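You operate a simulated robot arm through the tools that you are given. There is no shell and no other tool.

You are at the controls of a simulated robot arm. One attempt, no reset.

Task
Set the ball winder up for the orange hank.
Fine: clamp tight, card tube on the spindle, orange peg in the top of the tube, guide out.

Only the result counts: the job must be done as asked and must still hold three seconds after the hand-in. Knocking over, shifting, dropping, spilling or breaking anything else fails it.

Robot
A 7-joint arm with a two-finger parallel gripper, fixed in place. Base frame: the origin is on the floor under the middle of its stand, x ahead of it, y to its left, z up. Readings come in mm, rad, newtons and seconds.
With the tool pointing down near the work surface it reaches from about 260 to 600 mm from the base axis. Its first joint turns from -2.897 to 2.897 rad. Payload 3.4 kg.
The tool frame sits at the grasp point between the pads (the TCP): z along the fingers, y along the line on which they close. The tips reach 30 mm beyond it. Largest opening 94 mm; finger width 28, thickness 10; the body of the gripper, 50 by 96 mm, starts 55 mm behind the TCP.
Orientation is told as [roll, pitch, yaw] about the base's x, y, z axes, in that order, counted from this pose: with the fingers straight down and closing along the base's y, the tool's x points along the base's -x, its y along +y and its z along -z.

Tools
- The arm moves only by the tool apply_moves. Its argument "motion" is a list of rows, each a list of 2 entries, a list of its own where there are three numbers: the shift along the base's x, y, z in mm, then the turn, a rotation vector about the base's x, y, z in rad. In form: [[[tx, ty, tz], [wx, wy, wz]], ...]. A call has 1 to 20 rows; each row shifts and turns the commanded pose from where the row before left it. "gripper" is the finger opening in mm, from 0 to 94, set as the call begins (left out, the last holds). Rows are played at 5 a second. More than 50 mm and 0.15 rad between two rows, or a gripper value outside its range, and nothing of the call is played. Where a pose cannot be reached the arm comes as near as it can. A force on the tool above 90 N (or 10 N above the force at the start of the call, whichever is more), or a blocked arm, ends the call early, and 0.2 s more pass. The fingers move at their own pace (about 72 mm/s each) and stop on an object; they squeeze with about 40 N. The grip force told is the motor's: it shows also when the fingers shut on nothing. Time passes only in rows, and 0.2 s behind the last, so rows that do not move let the fingers close. It gives the time, the measured TCP pose, the force on the tool (base axes), the opening and the grip force at its end, in the units of the frame above (readings bear some noise), with the torque about the TCP (base axes, N m) and any sound that the robot's microphone picked up, and new pictures: "pictures" is both (left out), scene, wrist or none.
- Cameras (640 x 400 px; columns grow to the right, rows downward): "scene" is fixed at [51.6, 649.7, 1487.6]; the picture's right is [-0.79, -0.61, 0.00], its down [-0.39, 0.51, -0.77] and it looks along [0.47, -0.61, -0.64] (base axes); focal length 318 px, centre (320, 200). "wrist" rides on the gripper at [76, 14, -102] in the tool frame; the picture's right is [-0.18, 0.98, 0.00], its down [-0.75, -0.14, -0.64] and it looks along [-0.63, -0.12, 0.77] (tool axes); focal length 243 px, centre (320, 200). There is no depth. A picture from a camera that has moved, and an enlarged one, comes with that camera's place and axes in the base frame and with its lens.
- move_column(by): moves the trunk up (or, below 0, down) by that many mm; the arm rides with it, the base frame stays. It gives what a move gives, with no picture.
- close_up(camera, box): a new picture of the part [left, top, right, bottom] of that camera's present view, enlarged. It takes no simulated time.
- close_job(): hands the job in; it is judged then, once.

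Nothing tells you positions but the pictures and the camera data. Unless the task says otherwise, let go and move clear before handing in.

The tools are called as name(argument=value, ...) on one line, values as JSON. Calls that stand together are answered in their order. apply_moves: Moves the arm, as the interface text tells. Its arguments: {"type":"object","properties":{"motion":{"type":"array"},"gripper":{"type":"number"},"pictures":{"type":"string","enum":["both","scene","wrist","none"]}},"required":["motion"]} The other tools are called the same way: move_column (by) moves the trunk up or down; close_up (camera, box) takes an enlarged picture of a part of a camera's view; close_job () hands the job in.

At the start:

```text
t: 0.0
eef_pos: [408.1, 75.4, 1062.5]
tool_rot: [0.0, -0.001, -0.002]
force: [-0.9, 0.2, -0.2]
torque: [0.0, -0.03, 0.0]
opening: 93.9
grasp_force: 0.0
trunk travel left (down, up): [-200.0, 186.0]
```

scene: 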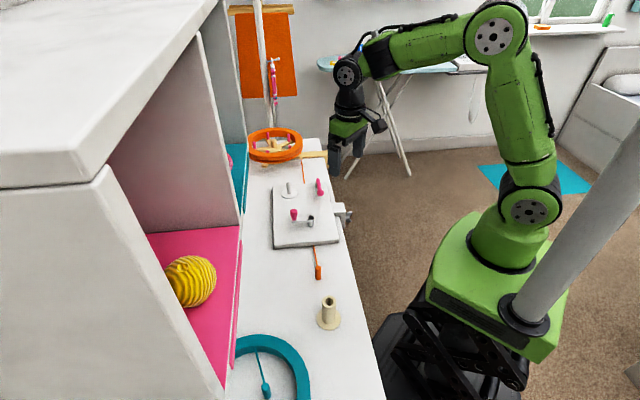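
wrist: 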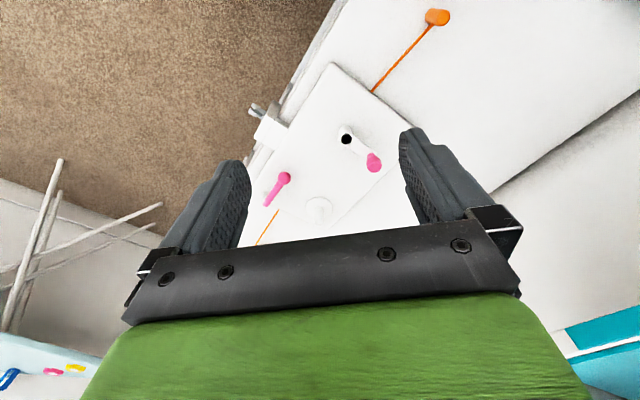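

I see a white winder board with a spindle, pink knobs and a clamp at the table edge, an orange peg with a string, and a card tube on a stand nearer the camera. I'll enlarge the pictures first to understand the parts.

close_up(camera="scene", box=[250, 160, 370, 260])

close_up(camera="scene", box=[220, 230, 380, 400])

close_up(camera="scene", box=[220, 0, 360, 170])

close_up(camera="wrist", box=[220, 0, 480, 250])

```text
4.00 times, centred on (310, 210) of scene
camera zoom: at [51.6, 649.7, 1487.6], right [-0.79, -0.61, 0.0], down [-0.39, 0.51, -0.77], along [0.47, -0.61, -0.64], focal length 1272 px, centre (360, 160)
```

zoom: 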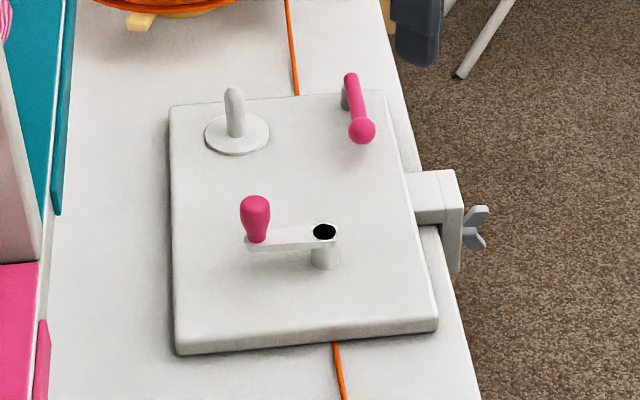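

```text
2.35 times, centred on (300, 315) of scene
camera zoom: at [51.6, 649.7, 1487.6], right [-0.79, -0.61, 0.0], down [-0.39, 0.51, -0.77], along [0.47, -0.61, -0.64], focal length 748 px, centre (367, -71)
```

zoom: 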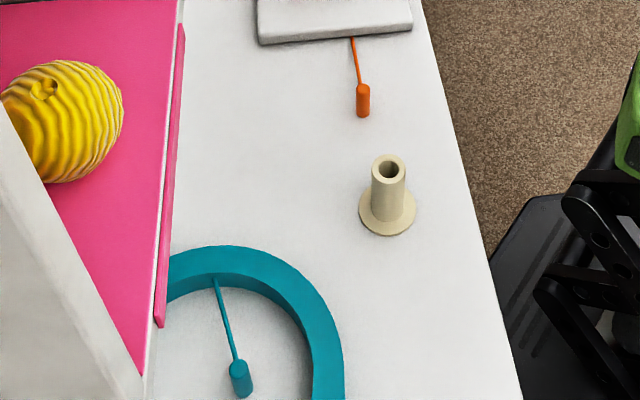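

```text
2.35 times, centred on (290, 85) of scene
camera zoom: at [51.6, 649.7, 1487.6], right [-0.79, -0.61, 0.0], down [-0.39, 0.51, -0.77], along [0.47, -0.61, -0.64], focal length 748 px, centre (391, 471)
```

zoom: 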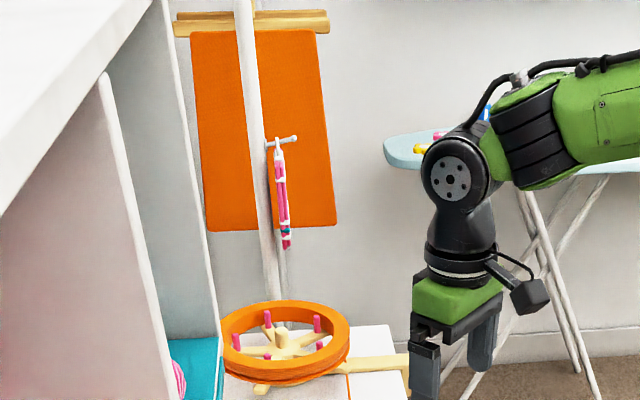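

```text
1.60 times, centred on (350, 125) of wrist
camera zoom: at [332.6, 89.5, 1165.7], right [0.18, 0.98, 0.0], down [0.75, -0.14, 0.64], along [0.63, -0.12, -0.77], focal length 388 px, centre (272, 320)
```

zoom: 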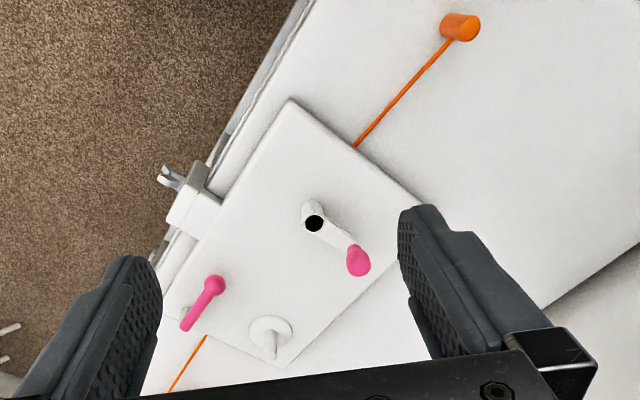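

The board sits at roughly 45° on the table: crank hub near (509,97), crank knob near (545,134), spindle near (650,32), guide pivot near (605,-62) and wing screw near (461,-47,745). I'll take tighter close-ups of the clamp, guide, spindle, tube and peg.

close_up(camera="wrist", box=[230, 85, 310, 135])

close_up(camera="scene", box=[320, 190, 368, 235])

close_up(camera="scene", box=[270, 165, 350, 215])

close_up(camera="scene", box=[290, 240, 360, 340])

close_up(camera="wrist", box=[240, 150, 340, 230])

```text
8.00 times, centred on (270, 110) of wrist
camera zoom: at [332.6, 89.5, 1165.7], right [0.18, 0.98, 0.0], down [0.75, -0.14, 0.64], along [0.63, -0.12, -0.77], focal length 1941 px, centre (720, 920)
```

zoom: 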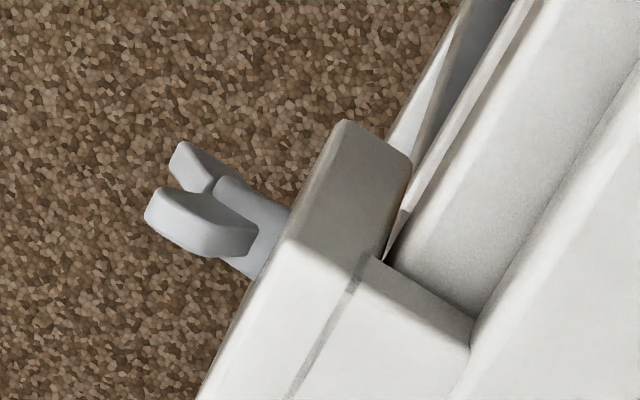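

```text
8.89 times, centred on (344, 212) of scene
camera zoom: at [51.6, 649.7, 1487.6], right [-0.79, -0.61, 0.0], down [-0.39, 0.51, -0.77], along [0.47, -0.61, -0.64], focal length 2827 px, centre (107, 89)
```

zoom: 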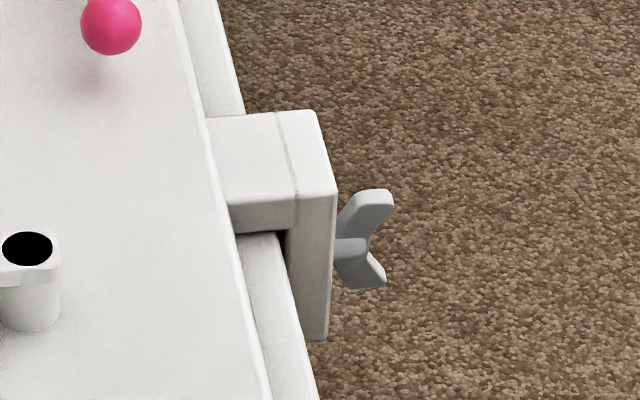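

```text
8.00 times, centred on (310, 190) of scene
camera zoom: at [51.6, 649.7, 1487.6], right [-0.79, -0.61, 0.0], down [-0.39, 0.51, -0.77], along [0.47, -0.61, -0.64], focal length 2544 px, centre (400, 280)
```

zoom: 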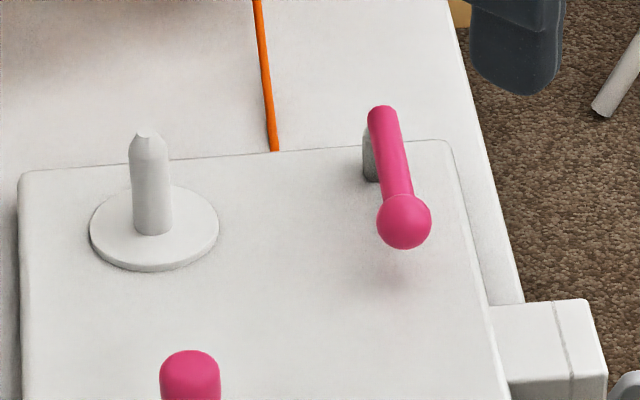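

```text
4.00 times, centred on (325, 290) of scene
camera zoom: at [51.6, 649.7, 1487.6], right [-0.79, -0.61, 0.0], down [-0.39, 0.51, -0.77], along [0.47, -0.61, -0.64], focal length 1272 px, centre (300, -160)
```

zoom: 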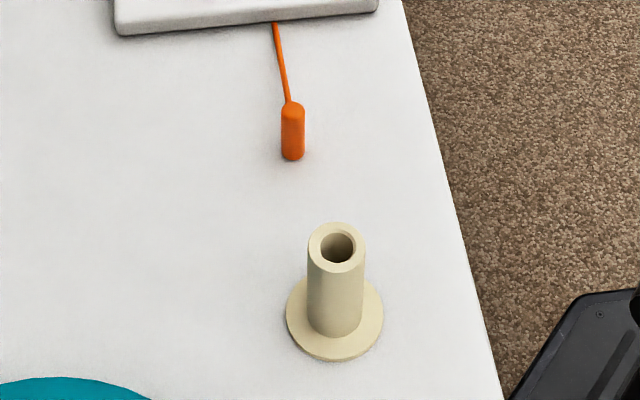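

```text
5.00 times, centred on (290, 190) of wrist
camera zoom: at [332.6, 89.5, 1165.7], right [0.18, 0.98, 0.0], down [0.75, -0.14, 0.64], along [0.63, -0.12, -0.77], focal length 1213 px, centre (470, 250)
```

zoom: 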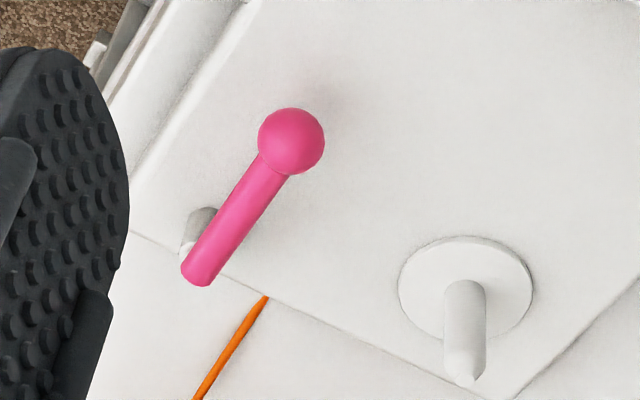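

The wing screw points outward from the table edge with its two wings roughly vertical, so I'll start there. First I'll bring the tool round to the robot side of the table edge and yaw it 45° to line up with the clamp axis.

apply_moves(motion=[[[-18, -42, -10], [0, 0, 0.13]], [[-18, -42, -10], [0, 0, 0.13]], [[-18, -42, -10], [0, 0, 0.13]], [[-18, -42, -10], [0, 0, 0.13]], [[-18, -42, -10], [0, 0, 0.13]], [[-18, -42, -10], [0, 0, 0.13]]], pictures="both")

```text
t: 1.4
eef_pos: [297.1, -179.5, 1003.8]
tool_rot: [0.001, -0.003, 0.782]
force: [0.1, 0.1, 0.8]
torque: [0.02, -0.01, 0.04]
opening: 93.7
grasp_force: 0.2
trunk travel left (down, up): [-200.0, 186.0]
camera wrist: at [234.3, -224.2, 1106.0], right [-0.56, 0.83, 0.0], down [0.63, 0.43, 0.64], along [0.53, 0.36, -0.77], focal length 243 px, centre (320, 200)
```

scene: 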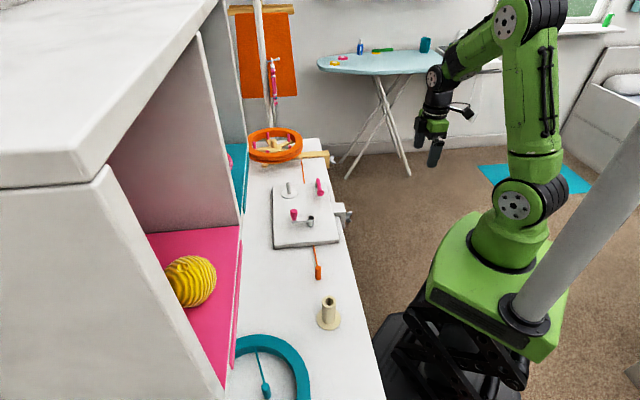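
wrist: 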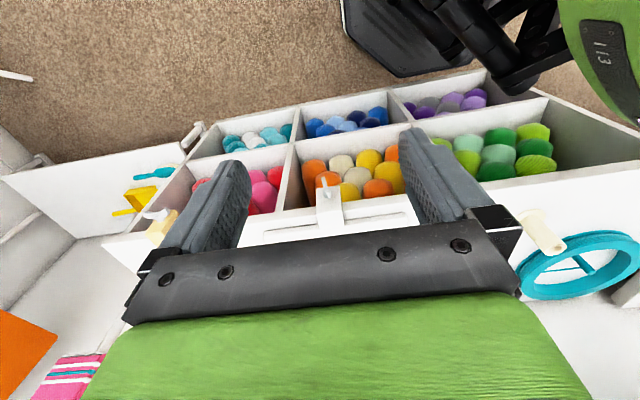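

The tool is now at 45° and in line with the clamp, which appears at the table front over the yarn bins. I'll enlarge the clamp from here.

close_up(camera="wrist", box=[290, 165, 370, 215])

close_up(camera="wrist", box=[240, 100, 420, 230])

```text
8.00 times, centred on (330, 190) of wrist
camera zoom: at [234.3, -224.2, 1106.0], right [-0.56, 0.83, 0.0], down [0.63, 0.43, 0.64], along [0.53, 0.36, -0.77], focal length 1941 px, centre (240, 280)
```

zoom: 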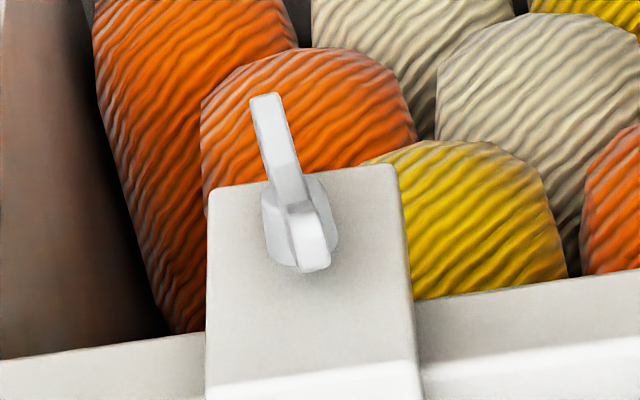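

```text
3.08 times, centred on (330, 165) of wrist
camera zoom: at [234.3, -224.2, 1106.0], right [-0.56, 0.83, 0.0], down [0.63, 0.43, 0.64], along [0.53, 0.36, -0.77], focal length 746 px, centre (289, 308)
```

zoom: 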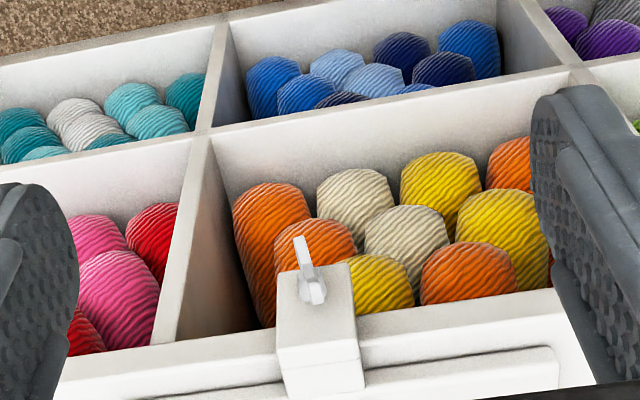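

The clamp's wing screw sits in front of the open cubbies, with its hub near (470,-48,730). I'll now pitch the tool up to horizontal so it points along the screw axis, staying well back from it.

apply_moves(motion=[[[4.5, 1.1, -12], [0.0926, -0.0926, 0]], [[4.5, 1.1, -12], [0.0926, -0.0926, 0]], [[4.5, 1.1, -12], [0.0926, -0.0926, 0]], [[4.5, 1.1, -12], [0.0926, -0.0926, 0]], [[4.5, 1.1, -12], [0.0926, -0.0926, 0]], [[4.5, 1.1, -12], [0.0926, -0.0926, 0]], [[4.5, 1.1, -12], [0.0926, -0.0926, 0]], [[4.5, 1.1, -12], [0.0926, -0.0926, 0]], [[4.5, 1.1, -12], [0.0926, -0.0926, 0]], [[4.5, 1.1, -12], [0.0926, -0.0926, 0]], [[4.5, 1.1, -12], [0.0926, -0.0926, 0]], [[4.5, 1.1, -12], [0.0926, -0.0926, 0]]], pictures="both")

```text
t: 4.0
eef_pos: [353.6, -164.9, 859.8]
tool_rot: [2.312, -1.565, -1.524]
force: [0.0, -1.0, 0.3]
torque: [0.01, 0.04, 0.03]
opening: 94.1
grasp_force: 0.0
trunk travel left (down, up): [-200.0, 186.0]
camera wrist: at [271.9, -225.6, 783.6], right [-0.69, 0.69, 0.19], down [-0.35, -0.56, 0.75], along [0.63, 0.45, 0.63], focal length 243 px, centre (320, 200)
```

scene: 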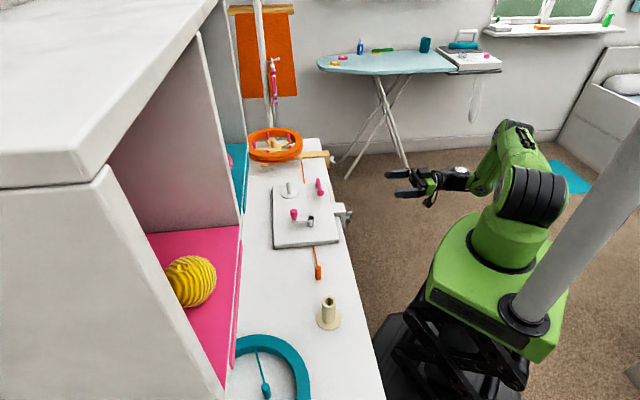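
wrist: 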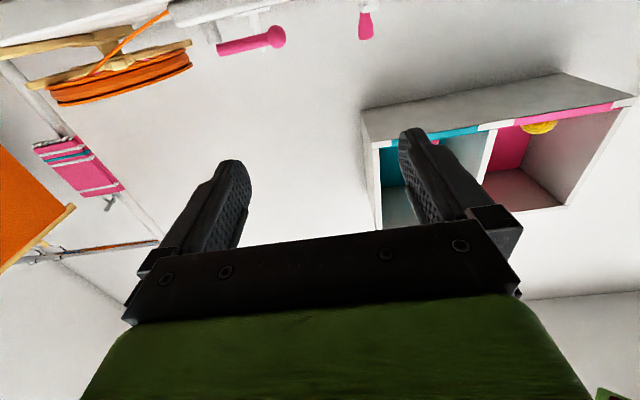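

The horizontal pose was reached cleanly. I'll lower the tool to the wing's height, still in front of the table, and look at the wing from there.

apply_moves(motion=[[[0, 0, -42], [0, 0, 0]], [[0, 0, -42], [0, 0, 0]], [[0, 0, -42], [0, 0, 0]]], pictures="both")

```text
t: 4.8
eef_pos: [353.2, -161.7, 732.8]
tool_rot: [1.821, -1.566, -1.035]
force: [0.6, 0.4, 0.1]
torque: [-0.02, 0.02, -0.01]
opening: 94.0
grasp_force: 0.1
trunk travel left (down, up): [-200.0, 186.0]
camera wrist: at [271.3, -224.4, 656.0], right [-0.69, 0.69, 0.19], down [-0.35, -0.56, 0.75], along [0.63, 0.46, 0.63], focal length 243 px, centre (320, 200)
```

scene: 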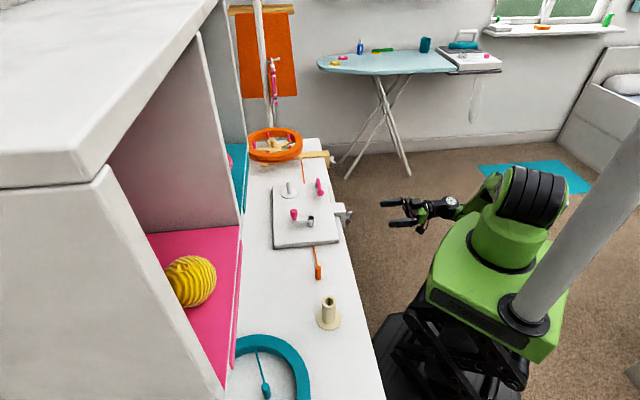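
wrist: 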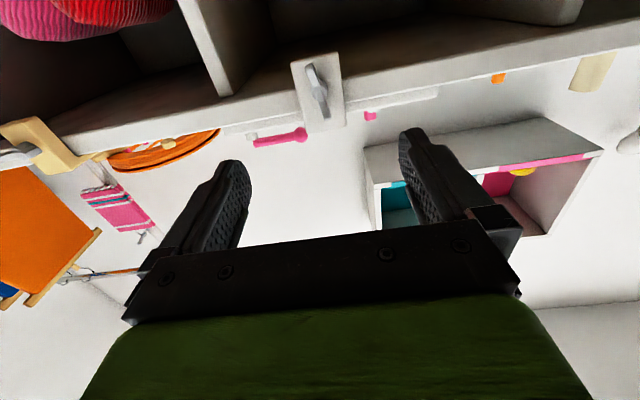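

close_up(camera="wrist", box=[278, 45, 358, 135])

close_up(camera="wrist", box=[200, 40, 440, 190])

```text
4.44 times, centred on (318, 90) of wrist
camera zoom: at [271.3, -224.4, 656.0], right [-0.69, 0.69, 0.19], down [-0.35, -0.56, 0.75], along [0.63, 0.46, 0.63], focal length 1078 px, centre (329, 689)
```

zoom: 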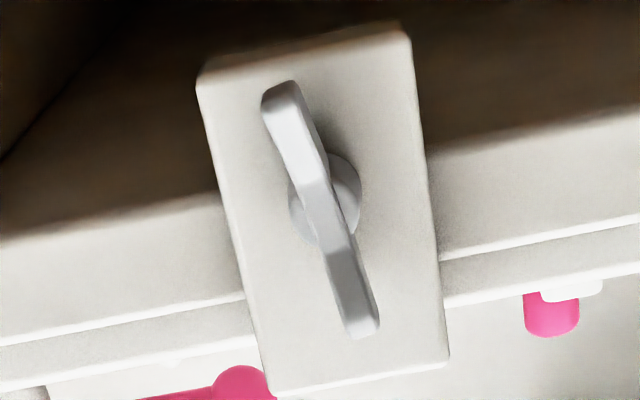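

```text
2.67 times, centred on (320, 115) of wrist
camera zoom: at [271.3, -224.4, 656.0], right [-0.69, 0.69, 0.19], down [-0.35, -0.56, 0.75], along [0.63, 0.46, 0.63], focal length 647 px, centre (320, 427)
```

zoom: 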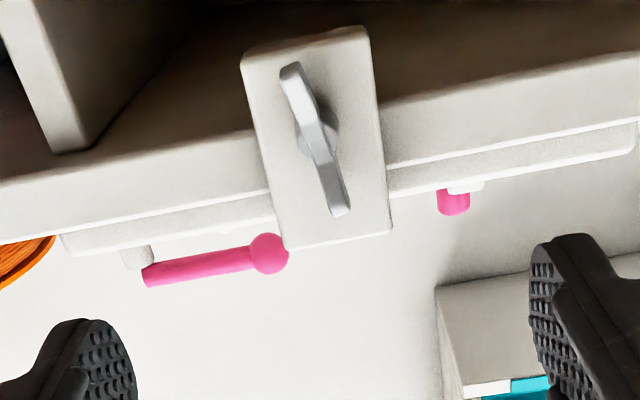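

Clear view: the wing's hub is near (467,-48,727), its wings span z of about 702–755 and tilt about 7° from vertical, and the clamp's outer face is about 12 mm behind. I'll match the tilt and advance along the axis with the fingers open on both sides.

apply_moves(motion=[[[0, 0, -5], [-0.092, -0.092, 0]], [[31.8, 31.8, 0], [0, 0, 0]], [[31.8, 31.8, 0], [0, 0, 0]], [[28, 28, 0], [0, 0, 0]]], gripper=94, pictures="both")

```text
t: 5.8
eef_pos: [445.1, -71.1, 728.2]
tool_rot: [-1.575, -1.445, 2.362]
force: [0.0, 0.2, -0.2]
torque: [0.01, 0.01, -0.02]
opening: 93.8
grasp_force: 0.0
trunk travel left (down, up): [-200.0, 186.0]
camera wrist: at [369.9, -141.0, 650.5], right [-0.71, 0.71, 0.06], down [-0.42, -0.49, 0.76], along [0.57, 0.51, 0.64], focal length 243 px, centre (320, 200)
```

scene: 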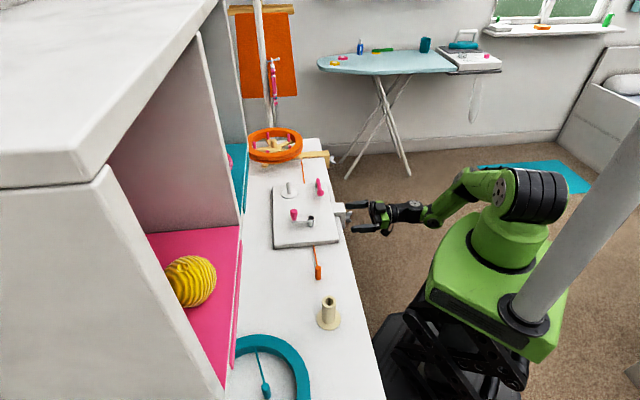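
wrist: 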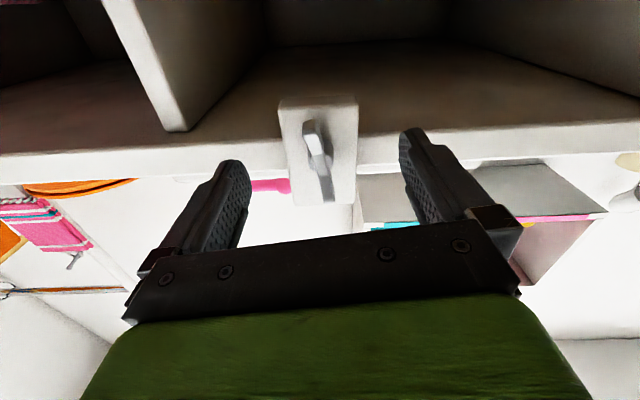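

close_up(camera="wrist", box=[250, 80, 410, 240])

close_up(camera="scene", box=[320, 190, 400, 240])

```text
2.50 times, centred on (330, 160) of wrist
camera zoom: at [369.9, -141.0, 650.5], right [-0.71, 0.71, 0.06], down [-0.42, -0.49, 0.76], along [0.57, 0.51, 0.64], focal length 606 px, centre (295, 300)
```

zoom: 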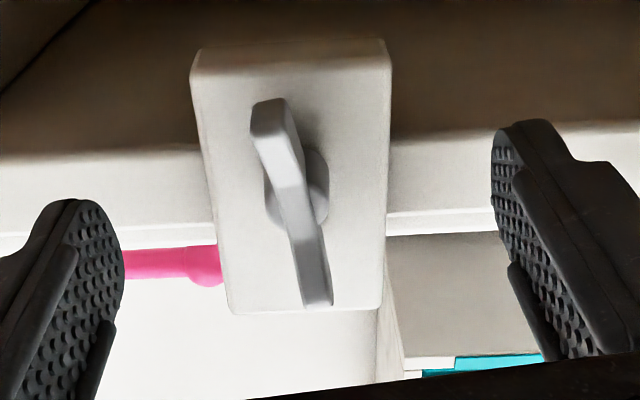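

```text
8.00 times, centred on (360, 215) of scene
camera zoom: at [51.6, 649.7, 1487.6], right [-0.79, -0.61, 0.0], down [-0.39, 0.51, -0.77], along [0.47, -0.61, -0.64], focal length 2544 px, centre (0, 80)
```

zoom: 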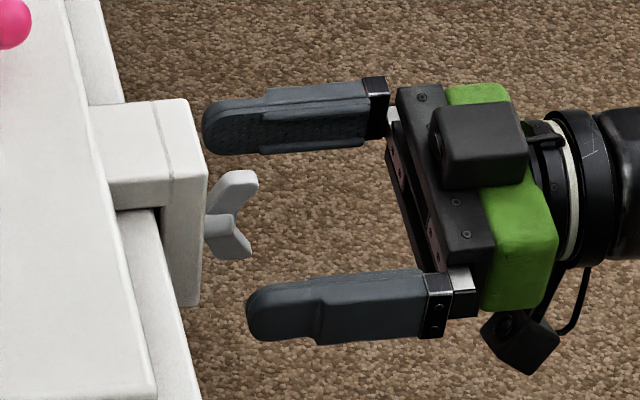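

The open fingers straddle the wing, aligned to within a couple of millimetres. I'll advance slightly and close on it.

apply_moves(motion=[[[3.5, 3.5, -0.5], [0, 0, 0]]], gripper=94, pictures="none")

apply_moves(motion=[[[0, 0, 0], [0, 0, 0]], [[0, 0, 0], [0, 0, 0]], [[0, 0, 0], [0, 0, 0]], [[0, 0, 0], [0, 0, 0]], [[0, 0, 0], [0, 0, 0]]], gripper=0, pictures="both")

```text
t: 6.2
eef_pos: [448.0, -69.2, 728.5]
tool_rot: [-1.584, -1.446, 2.367]
force: [-0.8, 0.0, 0.8]
torque: [-0.03, 0.0, 0.0]
opening: 94.1
grasp_force: 0.1
trunk travel left (down, up): [-200.0, 186.0]
```

```text
t: 7.4
eef_pos: [447.5, -68.4, 728.0]
tool_rot: [-1.588, -1.448, 2.374]
force: [-2.5, 2.2, -0.8]
torque: [0.2, -0.16, 0.13]
opening: 16.0
grasp_force: 44.7
trunk travel left (down, up): [-200.0, 186.0]
camera wrist: at [373.2, -137.8, 650.4], right [-0.71, 0.71, 0.06], down [-0.42, -0.49, 0.76], along [0.57, 0.51, 0.64], focal length 243 px, centre (320, 200)
```

scene: 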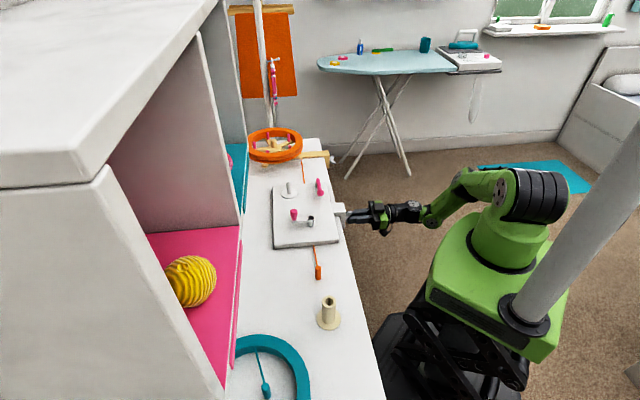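
wrist: 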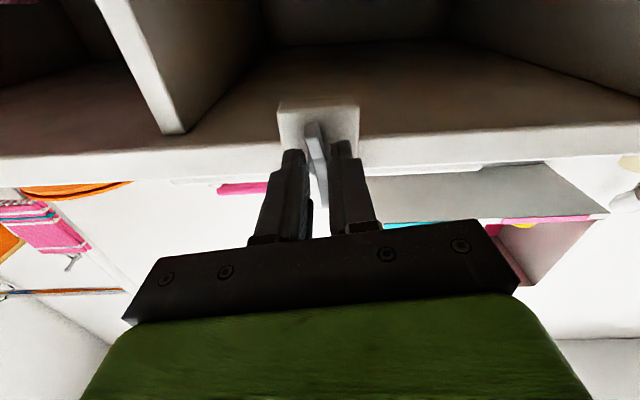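

close_up(camera="wrist", box=[260, 90, 380, 220])

close_up(camera="scene", box=[320, 190, 400, 240])

```text
3.08 times, centred on (320, 155) of wrist
camera zoom: at [373.2, -137.8, 650.4], right [-0.71, 0.71, 0.06], down [-0.42, -0.49, 0.76], along [0.57, 0.51, 0.64], focal length 746 px, centre (320, 338)
```

zoom: 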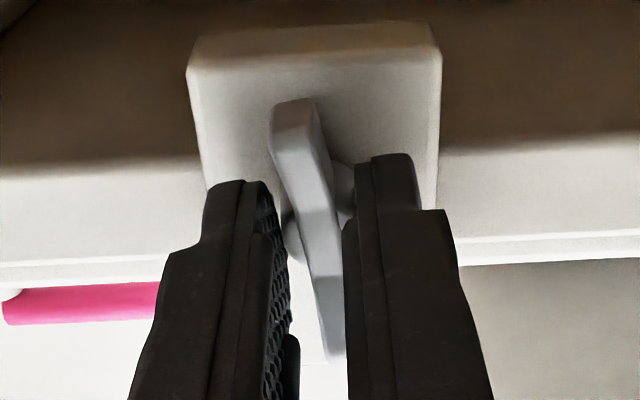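

```text
8.00 times, centred on (360, 215) of scene
camera zoom: at [51.6, 649.7, 1487.6], right [-0.79, -0.61, 0.0], down [-0.39, 0.51, -0.77], along [0.47, -0.61, -0.64], focal length 2544 px, centre (0, 80)
```

zoom: 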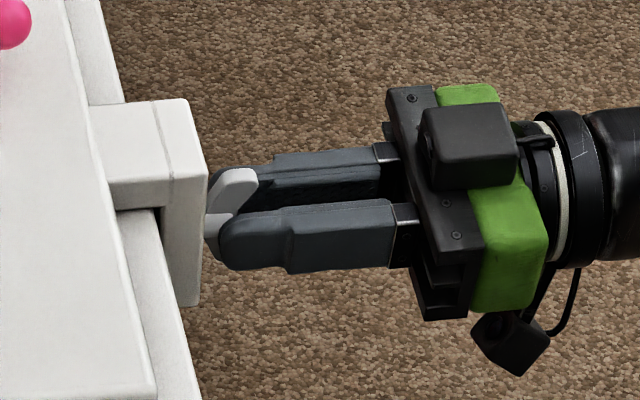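

The fingers have closed on the 16 mm hub with the wings lying between them, so turning will carry the wings round. I'll twist clockwise, seen from the robot side, in small steps and watch the torque.

apply_moves(motion=[[[0, 0, 0], [0.0707, 0.0707, 0]], [[0, 0, 0], [0.0707, 0.0707, 0]], [[0, 0, 0], [0.0707, 0.0707, 0]], [[0, 0, 0], [0.0707, 0.0707, 0]]], gripper=0, pictures="both")

```text
t: 8.4
eef_pos: [447.9, -67.9, 728.3]
tool_rot: [1.58, -1.295, -0.792]
force: [-9.5, 4.8, -2.3]
torque: [0.4, -0.41, 0.15]
opening: 16.0
grasp_force: 44.5
trunk travel left (down, up): [-200.0, 186.0]
camera wrist: at [351.5, -116.1, 658.4], right [-0.63, 0.63, 0.45], down [-0.21, -0.7, 0.68], along [0.74, 0.34, 0.58], focal length 243 px, centre (320, 200)
```

scene: 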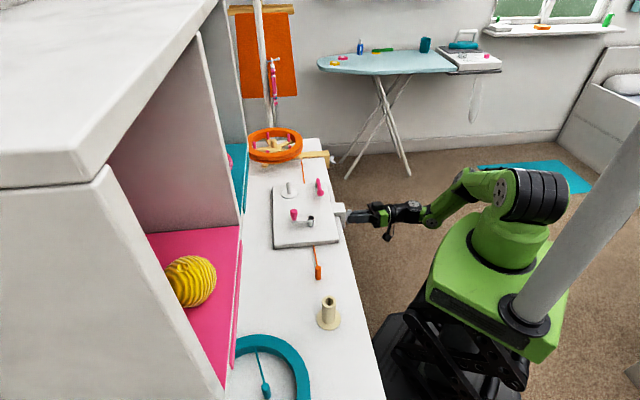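
wrist: 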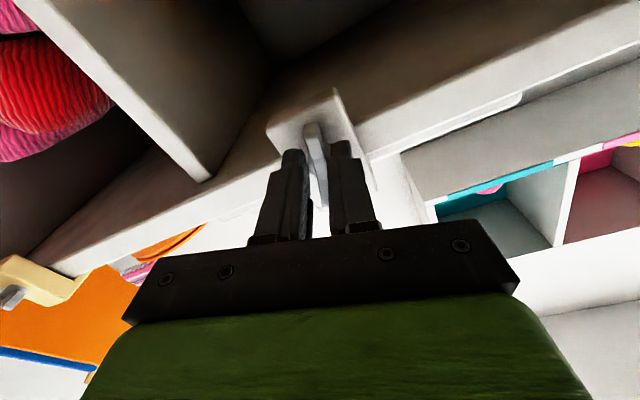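

close_up(camera="wrist", box=[240, 80, 400, 220])

```text
2.86 times, centred on (320, 150) of wrist
camera zoom: at [351.5, -116.1, 658.4], right [-0.63, 0.63, 0.45], down [-0.21, -0.7, 0.68], along [0.74, 0.34, 0.58], focal length 693 px, centre (320, 343)
```

zoom: 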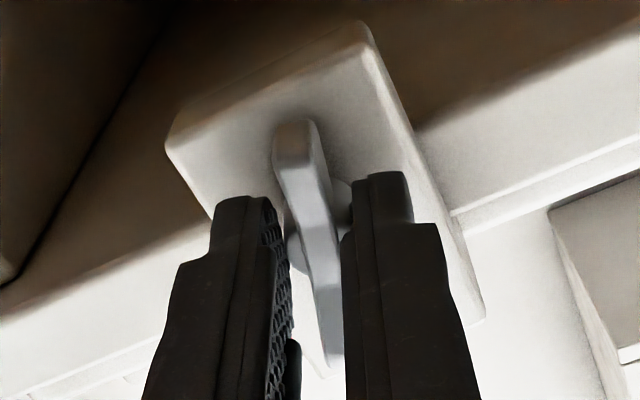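

The wing turns with the tool. I'll keep turning clockwise, with a small sideways correction to relieve the lateral force.

apply_moves(motion=[[[-0.8, 0.8, 0], [0.0707, 0.0707, 0]], [[0, 0, 0], [0.0707, 0.0707, 0]], [[0, 0, 0], [0.0707, 0.0707, 0]], [[0, 0, 0], [0.0707, 0.0707, 0]], [[0, 0, 0], [0.0707, 0.0707, 0]]], gripper=0, pictures="wrist")

```text
t: 9.6
eef_pos: [447.4, -67.9, 727.7]
tool_rot: [1.573, -0.795, -0.788]
force: [-17.5, 0.4, 3.4]
torque: [-0.19, 0.15, 0.67]
opening: 15.9
grasp_force: 45.1
trunk travel left (down, up): [-200.0, 186.0]
camera wrist: at [330.4, -95.0, 683.8], right [-0.41, 0.4, 0.82], down [-0.01, -0.9, 0.44], along [0.91, 0.17, 0.37], focal length 243 px, centre (320, 200)
```

wrist: 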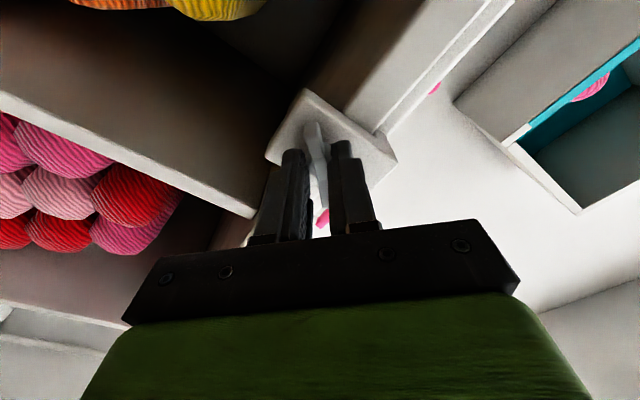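

apply_moves(motion=[[[-2.1, -0.7, 0], [0, 0, 0]], [[0, 0, 0], [0, 0, 0]]], gripper=0, pictures="none")

close_up(camera="scene", box=[320, 190, 400, 240])

close_up(camera="wrist", box=[240, 70, 420, 230])

```text
t: 10.2
eef_pos: [447.3, -67.4, 729.4]
tool_rot: [1.575, -0.799, -0.789]
force: [0.0, 7.3, 5.8]
torque: [-0.51, 0.5, 1.0]
opening: 15.5
grasp_force: 44.8
trunk travel left (down, up): [-200.0, 186.0]
```

```text
8.00 times, centred on (360, 215) of scene
camera zoom: at [51.6, 649.7, 1487.6], right [-0.79, -0.61, 0.0], down [-0.39, 0.51, -0.77], along [0.47, -0.61, -0.64], focal length 2544 px, centre (0, 80)
```

zoom: 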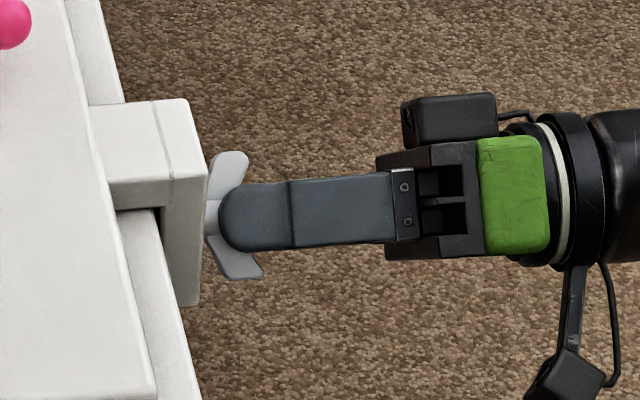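

```text
2.50 times, centred on (330, 150) of wrist
camera zoom: at [330.4, -94.9, 683.7], right [-0.41, 0.41, 0.82], down [-0.01, -0.9, 0.44], along [0.91, 0.17, 0.37], focal length 606 px, centre (295, 325)
```

zoom: 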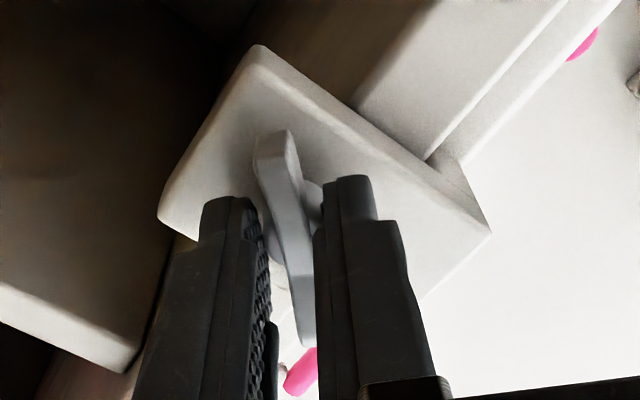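

apply_moves(motion=[[[-0.5, -0.2, 0], [0.0707, 0.0707, 0]], [[0, 0, 0], [0.0707, 0.0707, 0]], [[0, 0, 0], [0.0707, 0.0707, 0]], [[0, 0, 0], [0.0707, 0.0707, 0]], [[0, 0, 0], [0.0707, 0.0707, 0]]], gripper=0, pictures="wrist")

close_up(camera="wrist", box=[240, 70, 420, 230])

```text
t: 11.4
eef_pos: [447.1, -66.4, 729.2]
tool_rot: [1.575, -0.298, -0.789]
force: [11.1, 14.7, 15.9]
torque: [0.32, -0.33, -0.14]
opening: 15.7
grasp_force: 44.8
trunk travel left (down, up): [-200.0, 186.0]
camera wrist: at [320.4, -84.8, 720.3], right [-0.08, 0.08, 0.99], down [0.08, -0.99, 0.08], along [0.99, 0.09, 0.07], focal length 243 px, centre (320, 200)
```

wrist: 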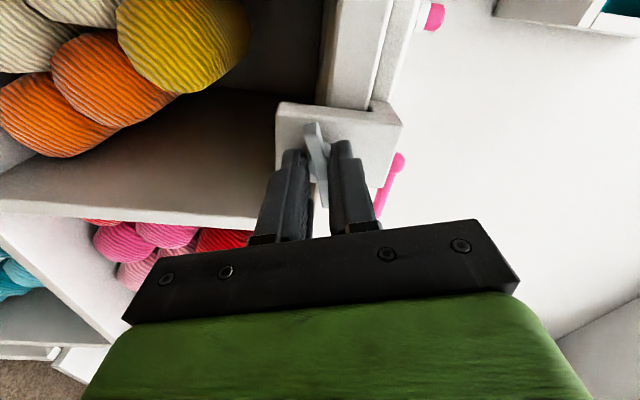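

```text
2.50 times, centred on (330, 150) of wrist
camera zoom: at [320.4, -84.8, 720.3], right [-0.08, 0.08, 0.99], down [0.08, -0.99, 0.08], along [0.99, 0.09, 0.07], focal length 606 px, centre (295, 325)
```

zoom: 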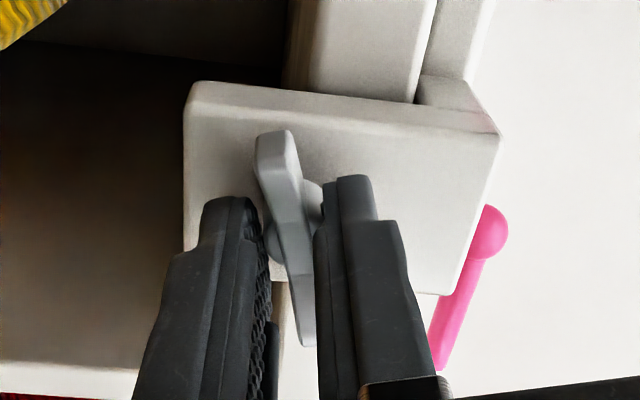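

apply_moves(motion=[[[1.4, 1.4, 2], [0.0707, 0.0707, 0]], [[0.2, 0.2, 0], [0.0707, 0.0707, 0]], [[0.2, 0.2, 0], [0.0707, 0.0707, 0]], [[0.2, 0.2, 0], [0.0707, 0.0707, 0]], [[0.2, 0.2, 0], [0.0707, 0.0707, 0]]], gripper=0, pictures="wrist")

close_up(camera="wrist", box=[240, 70, 420, 230])

```text
t: 12.6
eef_pos: [447.1, -68.5, 729.9]
tool_rot: [1.57, 0.2, -0.789]
force: [-7.5, -5.1, 9.7]
torque: [-0.22, -0.41, 0.08]
opening: 16.3
grasp_force: 45.0
trunk travel left (down, up): [-200.0, 186.0]
camera wrist: at [324.8, -89.2, 759.4], right [0.27, -0.27, 0.93], down [0.04, -0.96, -0.29], along [0.96, 0.12, -0.24], focal length 243 px, centre (320, 200)
```

wrist: 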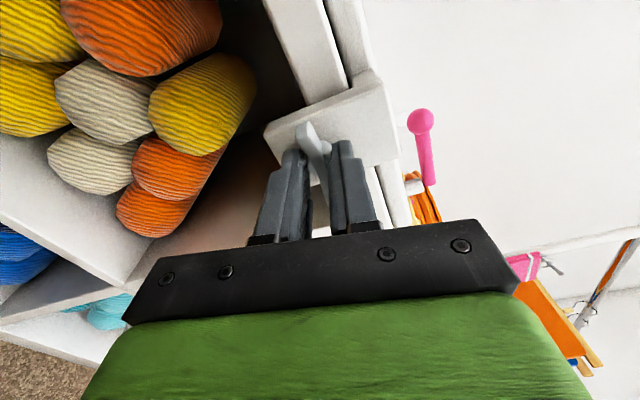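

```text
2.50 times, centred on (330, 150) of wrist
camera zoom: at [324.8, -89.2, 759.4], right [0.27, -0.27, 0.93], down [0.04, -0.96, -0.29], along [0.96, 0.12, -0.24], focal length 606 px, centre (295, 325)
```

zoom: 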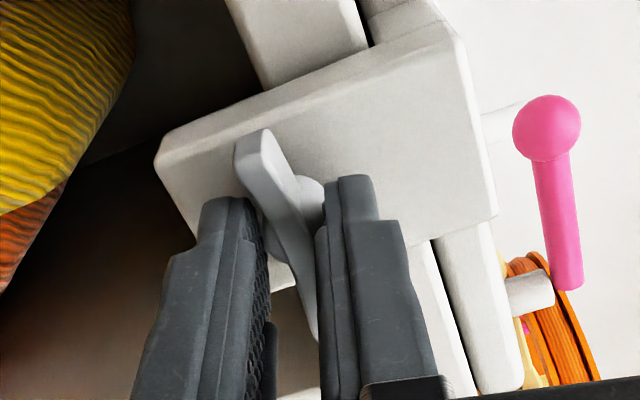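

Resistance has appeared: about -0.45 N·m around the screw axis, with the wing now lagging the fingers. I'll turn a little further to see whether it is at its stop.

apply_moves(motion=[[[0, 0, 0], [0.0707, 0.0707, 0]], [[0, 0, 0], [0.0707, 0.0707, 0]]], gripper=0, pictures="wrist")

close_up(camera="wrist", box=[240, 70, 420, 230])

```text
t: 13.2
eef_pos: [447.8, -67.6, 729.2]
tool_rot: [1.571, 0.401, -0.791]
force: [-4.8, -8.3, 6.2]
torque: [-0.67, -1.02, 0.22]
opening: 17.2
grasp_force: 44.7
trunk travel left (down, up): [-200.0, 186.0]
camera wrist: at [330.3, -94.2, 772.9], right [0.39, -0.39, 0.83], down [-0.01, -0.91, -0.42], along [0.92, 0.16, -0.36], focal length 243 px, centre (320, 200)
```

wrist: 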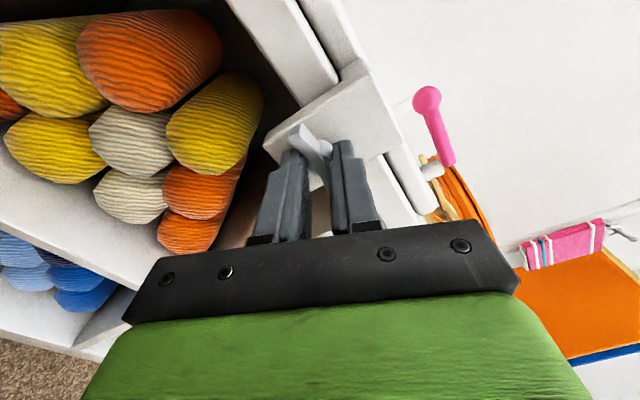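

```text
2.50 times, centred on (330, 150) of wrist
camera zoom: at [330.3, -94.2, 772.9], right [0.39, -0.39, 0.83], down [-0.01, -0.91, -0.42], along [0.92, 0.16, -0.36], focal length 606 px, centre (295, 325)
```

zoom: 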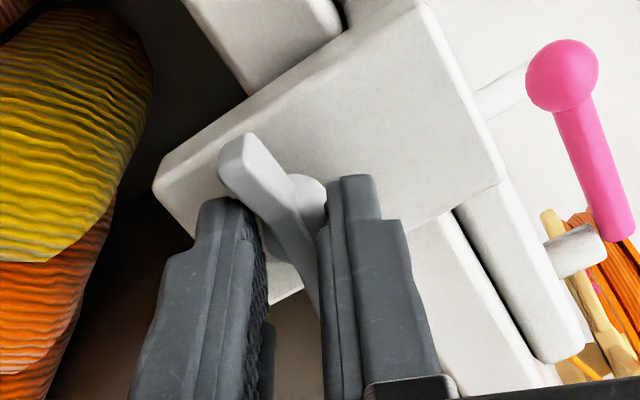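

The wing has stopped: it stays perpendicular to the clamp plate while the torque rises to about 1.2 N·m, so the clamp is tight. I'll open the fingers, back straight out and check that the wing stays put.

apply_moves(motion=[[[0, 0, 0], [0, 0, 0]], [[0, 0, 0], [0, 0, 0]], [[0, 0, 0], [0, 0, 0]], [[-20, -20, 0], [0, 0, 0]], [[-30, -30, 0], [0, 0, 0]], [[-30, -30, 0], [0, 0, 0]], [[-20, -20, 0], [0, 0, 0]]], gripper=94, pictures="both")

close_up(camera="scene", box=[320, 190, 368, 235])

close_up(camera="wrist", box=[240, 50, 420, 210])

```text
t: 14.8
eef_pos: [347.4, -164.7, 730.2]
tool_rot: [1.572, 0.404, -0.788]
force: [-0.3, 0.3, -1.2]
torque: [0.0, -0.01, 0.04]
opening: 94.1
grasp_force: 0.1
trunk travel left (down, up): [-200.0, 186.0]
camera wrist: at [230.3, -192.7, 774.1], right [0.39, -0.39, 0.83], down [0.0, -0.9, -0.43], along [0.92, 0.16, -0.36], focal length 243 px, centre (320, 200)
```

scene: 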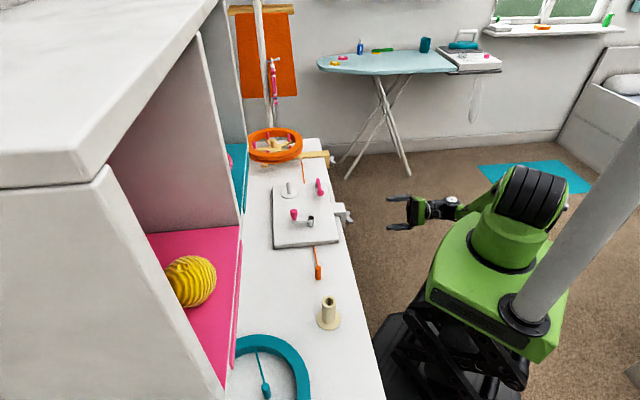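
wrist: 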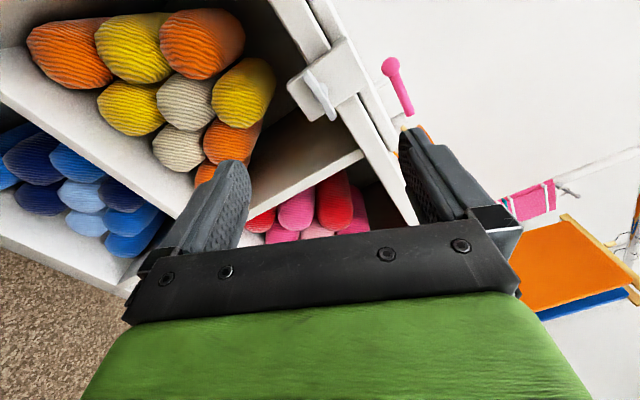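

```text
8.89 times, centred on (344, 212) of scene
camera zoom: at [51.6, 649.7, 1487.6], right [-0.79, -0.61, 0.0], down [-0.39, 0.51, -0.77], along [0.47, -0.61, -0.64], focal length 2827 px, centre (107, 89)
```

zoom: 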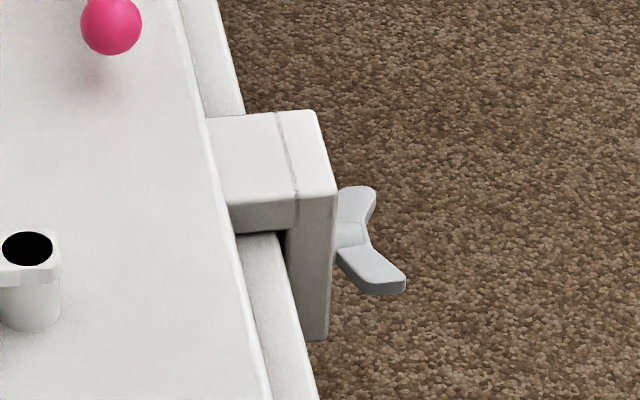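

```text
2.50 times, centred on (330, 130) of wrist
camera zoom: at [230.3, -192.7, 774.1], right [0.39, -0.39, 0.83], down [0.0, -0.9, -0.43], along [0.92, 0.16, -0.36], focal length 606 px, centre (295, 375)
```

zoom: 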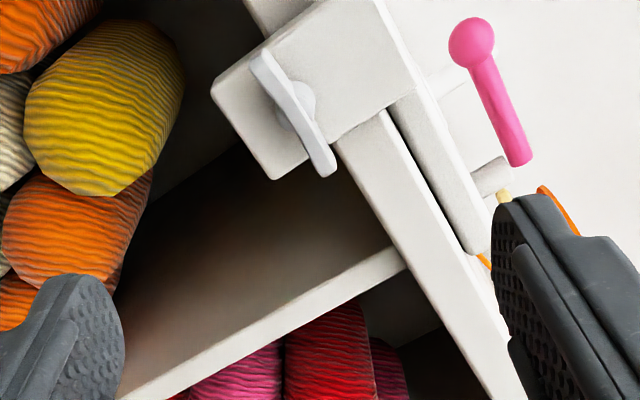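

The wing now sits level and the board hasn't moved. Next I'll roll and pitch the tool back to vertical, well clear of the table, and go to look at the pink guide.

apply_moves(motion=[[[0, 0, 12], [-0.0995, -0.0995, 0]], [[0, 0, 12], [-0.0995, -0.0995, 0]], [[0, 0, 12], [-0.0995, -0.0995, 0]], [[0, 0, 12], [-0.0995, -0.0995, 0]], [[0, 0, 12], [-0.0995, -0.0995, 0]], [[0, 0, 12], [-0.0995, -0.0995, 0]], [[0, 0, 12], [-0.0995, -0.0995, 0]], [[0, 0, 12], [-0.0995, -0.0995, 0]], [[0, 0, 12], [-0.0995, -0.0995, 0]], [[0, 0, 12], [-0.0995, -0.0995, 0]], [[0, 0, 12], [-0.0995, -0.0995, 0]], [[0, 0, 12], [-0.0995, -0.0995, 0]], [[0, 0, 12], [-0.0995, -0.0995, 0]], [[0, 0, 12], [-0.0995, -0.0995, 0]]], pictures="none")

apply_moves(motion=[[[7.7, 4.6, 8.3], [-0.0926, 0.0926, 0]], [[7.7, 4.6, 8.3], [-0.0926, 0.0926, 0]], [[7.7, 4.6, 8.3], [-0.0926, 0.0926, 0]], [[7.7, 4.6, 8.3], [-0.0926, 0.0926, 0]], [[7.7, 4.6, 8.3], [-0.0926, 0.0926, 0]], [[7.7, 4.6, 8.3], [-0.0926, 0.0926, 0]], [[7.7, 4.6, 8.3], [-0.0926, 0.0926, 0]], [[7.7, 4.6, 8.3], [-0.0926, 0.0926, 0]], [[7.7, 4.6, 8.3], [-0.0926, 0.0926, 0]], [[7.7, 4.6, 8.3], [-0.0926, 0.0926, 0]], [[7.7, 4.6, 8.3], [-0.0926, 0.0926, 0]], [[7.7, 4.6, 8.3], [-0.0926, 0.0926, 0]]], gripper=0, pictures="both")

```text
t: 17.8
eef_pos: [347.1, -166.6, 897.5]
tool_rot: [2.072, -1.567, -1.286]
force: [0.0, 0.0, 0.8]
torque: [0.01, -0.02, 0.01]
opening: 94.0
grasp_force: 0.0
trunk travel left (down, up): [-200.0, 186.0]
```

```text
t: 20.4
eef_pos: [440.4, -110.2, 996.7]
tool_rot: [-0.001, 0.004, 0.778]
force: [0.5, 0.1, 0.6]
torque: [0.01, -0.01, 0.01]
opening: 0.0
grasp_force: 32.6
trunk travel left (down, up): [-200.0, 186.0]
camera wrist: at [377.4, -153.5, 1099.0], right [-0.56, 0.83, 0.0], down [0.64, 0.43, 0.64], along [0.53, 0.36, -0.77], focal length 243 px, centre (320, 200)
```

scene: 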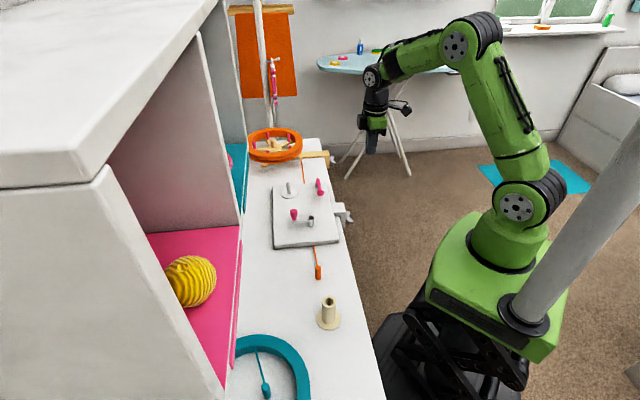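
wrist: 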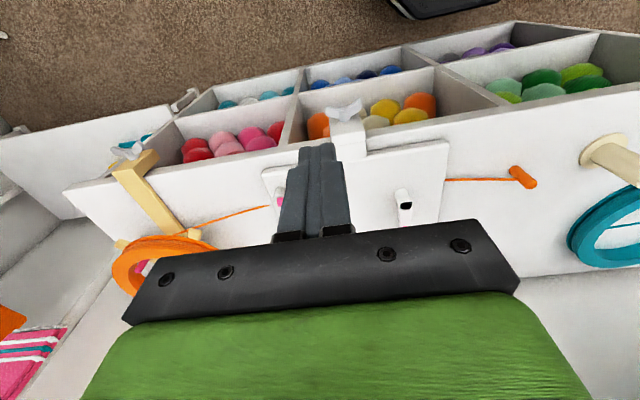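

apply_moves(motion=[[[32.3, 13.2, -15.5], [0, 0, 0]], [[32.3, 13.2, -15.5], [0, 0, 0]], [[32.3, 13.2, -15.5], [0, 0, 0]]], gripper=0, pictures="wrist")

close_up(camera="wrist", box=[170, 40, 490, 240])

```text
t: 21.2
eef_pos: [538.1, -70.3, 950.0]
tool_rot: [0.001, 0.001, 0.78]
force: [0.0, 0.2, 0.0]
torque: [-0.02, 0.02, -0.03]
opening: 0.0
grasp_force: 32.8
trunk travel left (down, up): [-200.0, 186.0]
camera wrist: at [474.4, -114.4, 1053.3], right [-0.56, 0.83, 0.0], down [0.64, 0.43, 0.64], along [0.53, 0.36, -0.77], focal length 243 px, centre (320, 200)
```

wrist: 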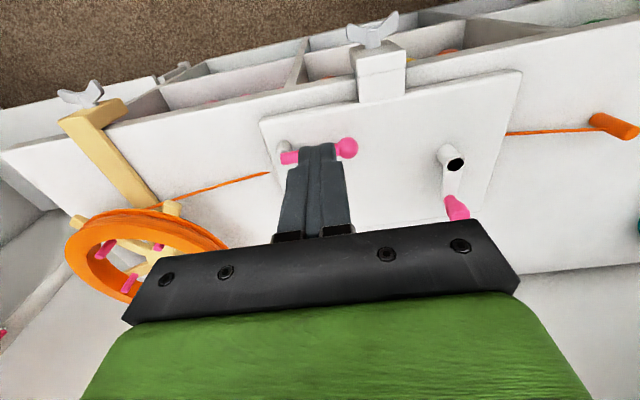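

```text
2.00 times, centred on (330, 140) of wrist
camera zoom: at [474.4, -114.4, 1053.3], right [-0.56, 0.83, 0.0], down [0.64, 0.43, 0.64], along [0.53, 0.36, -0.77], focal length 485 px, centre (300, 320)
```

zoom: 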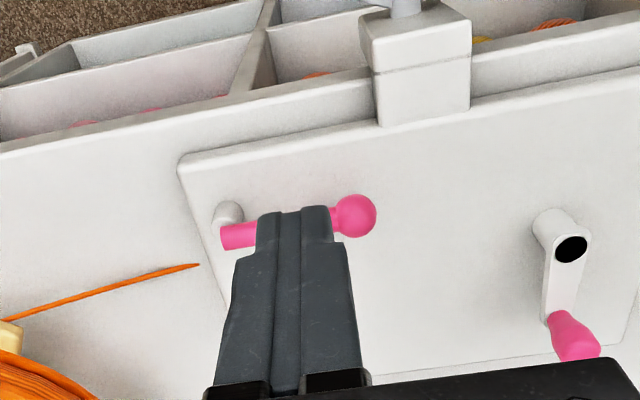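

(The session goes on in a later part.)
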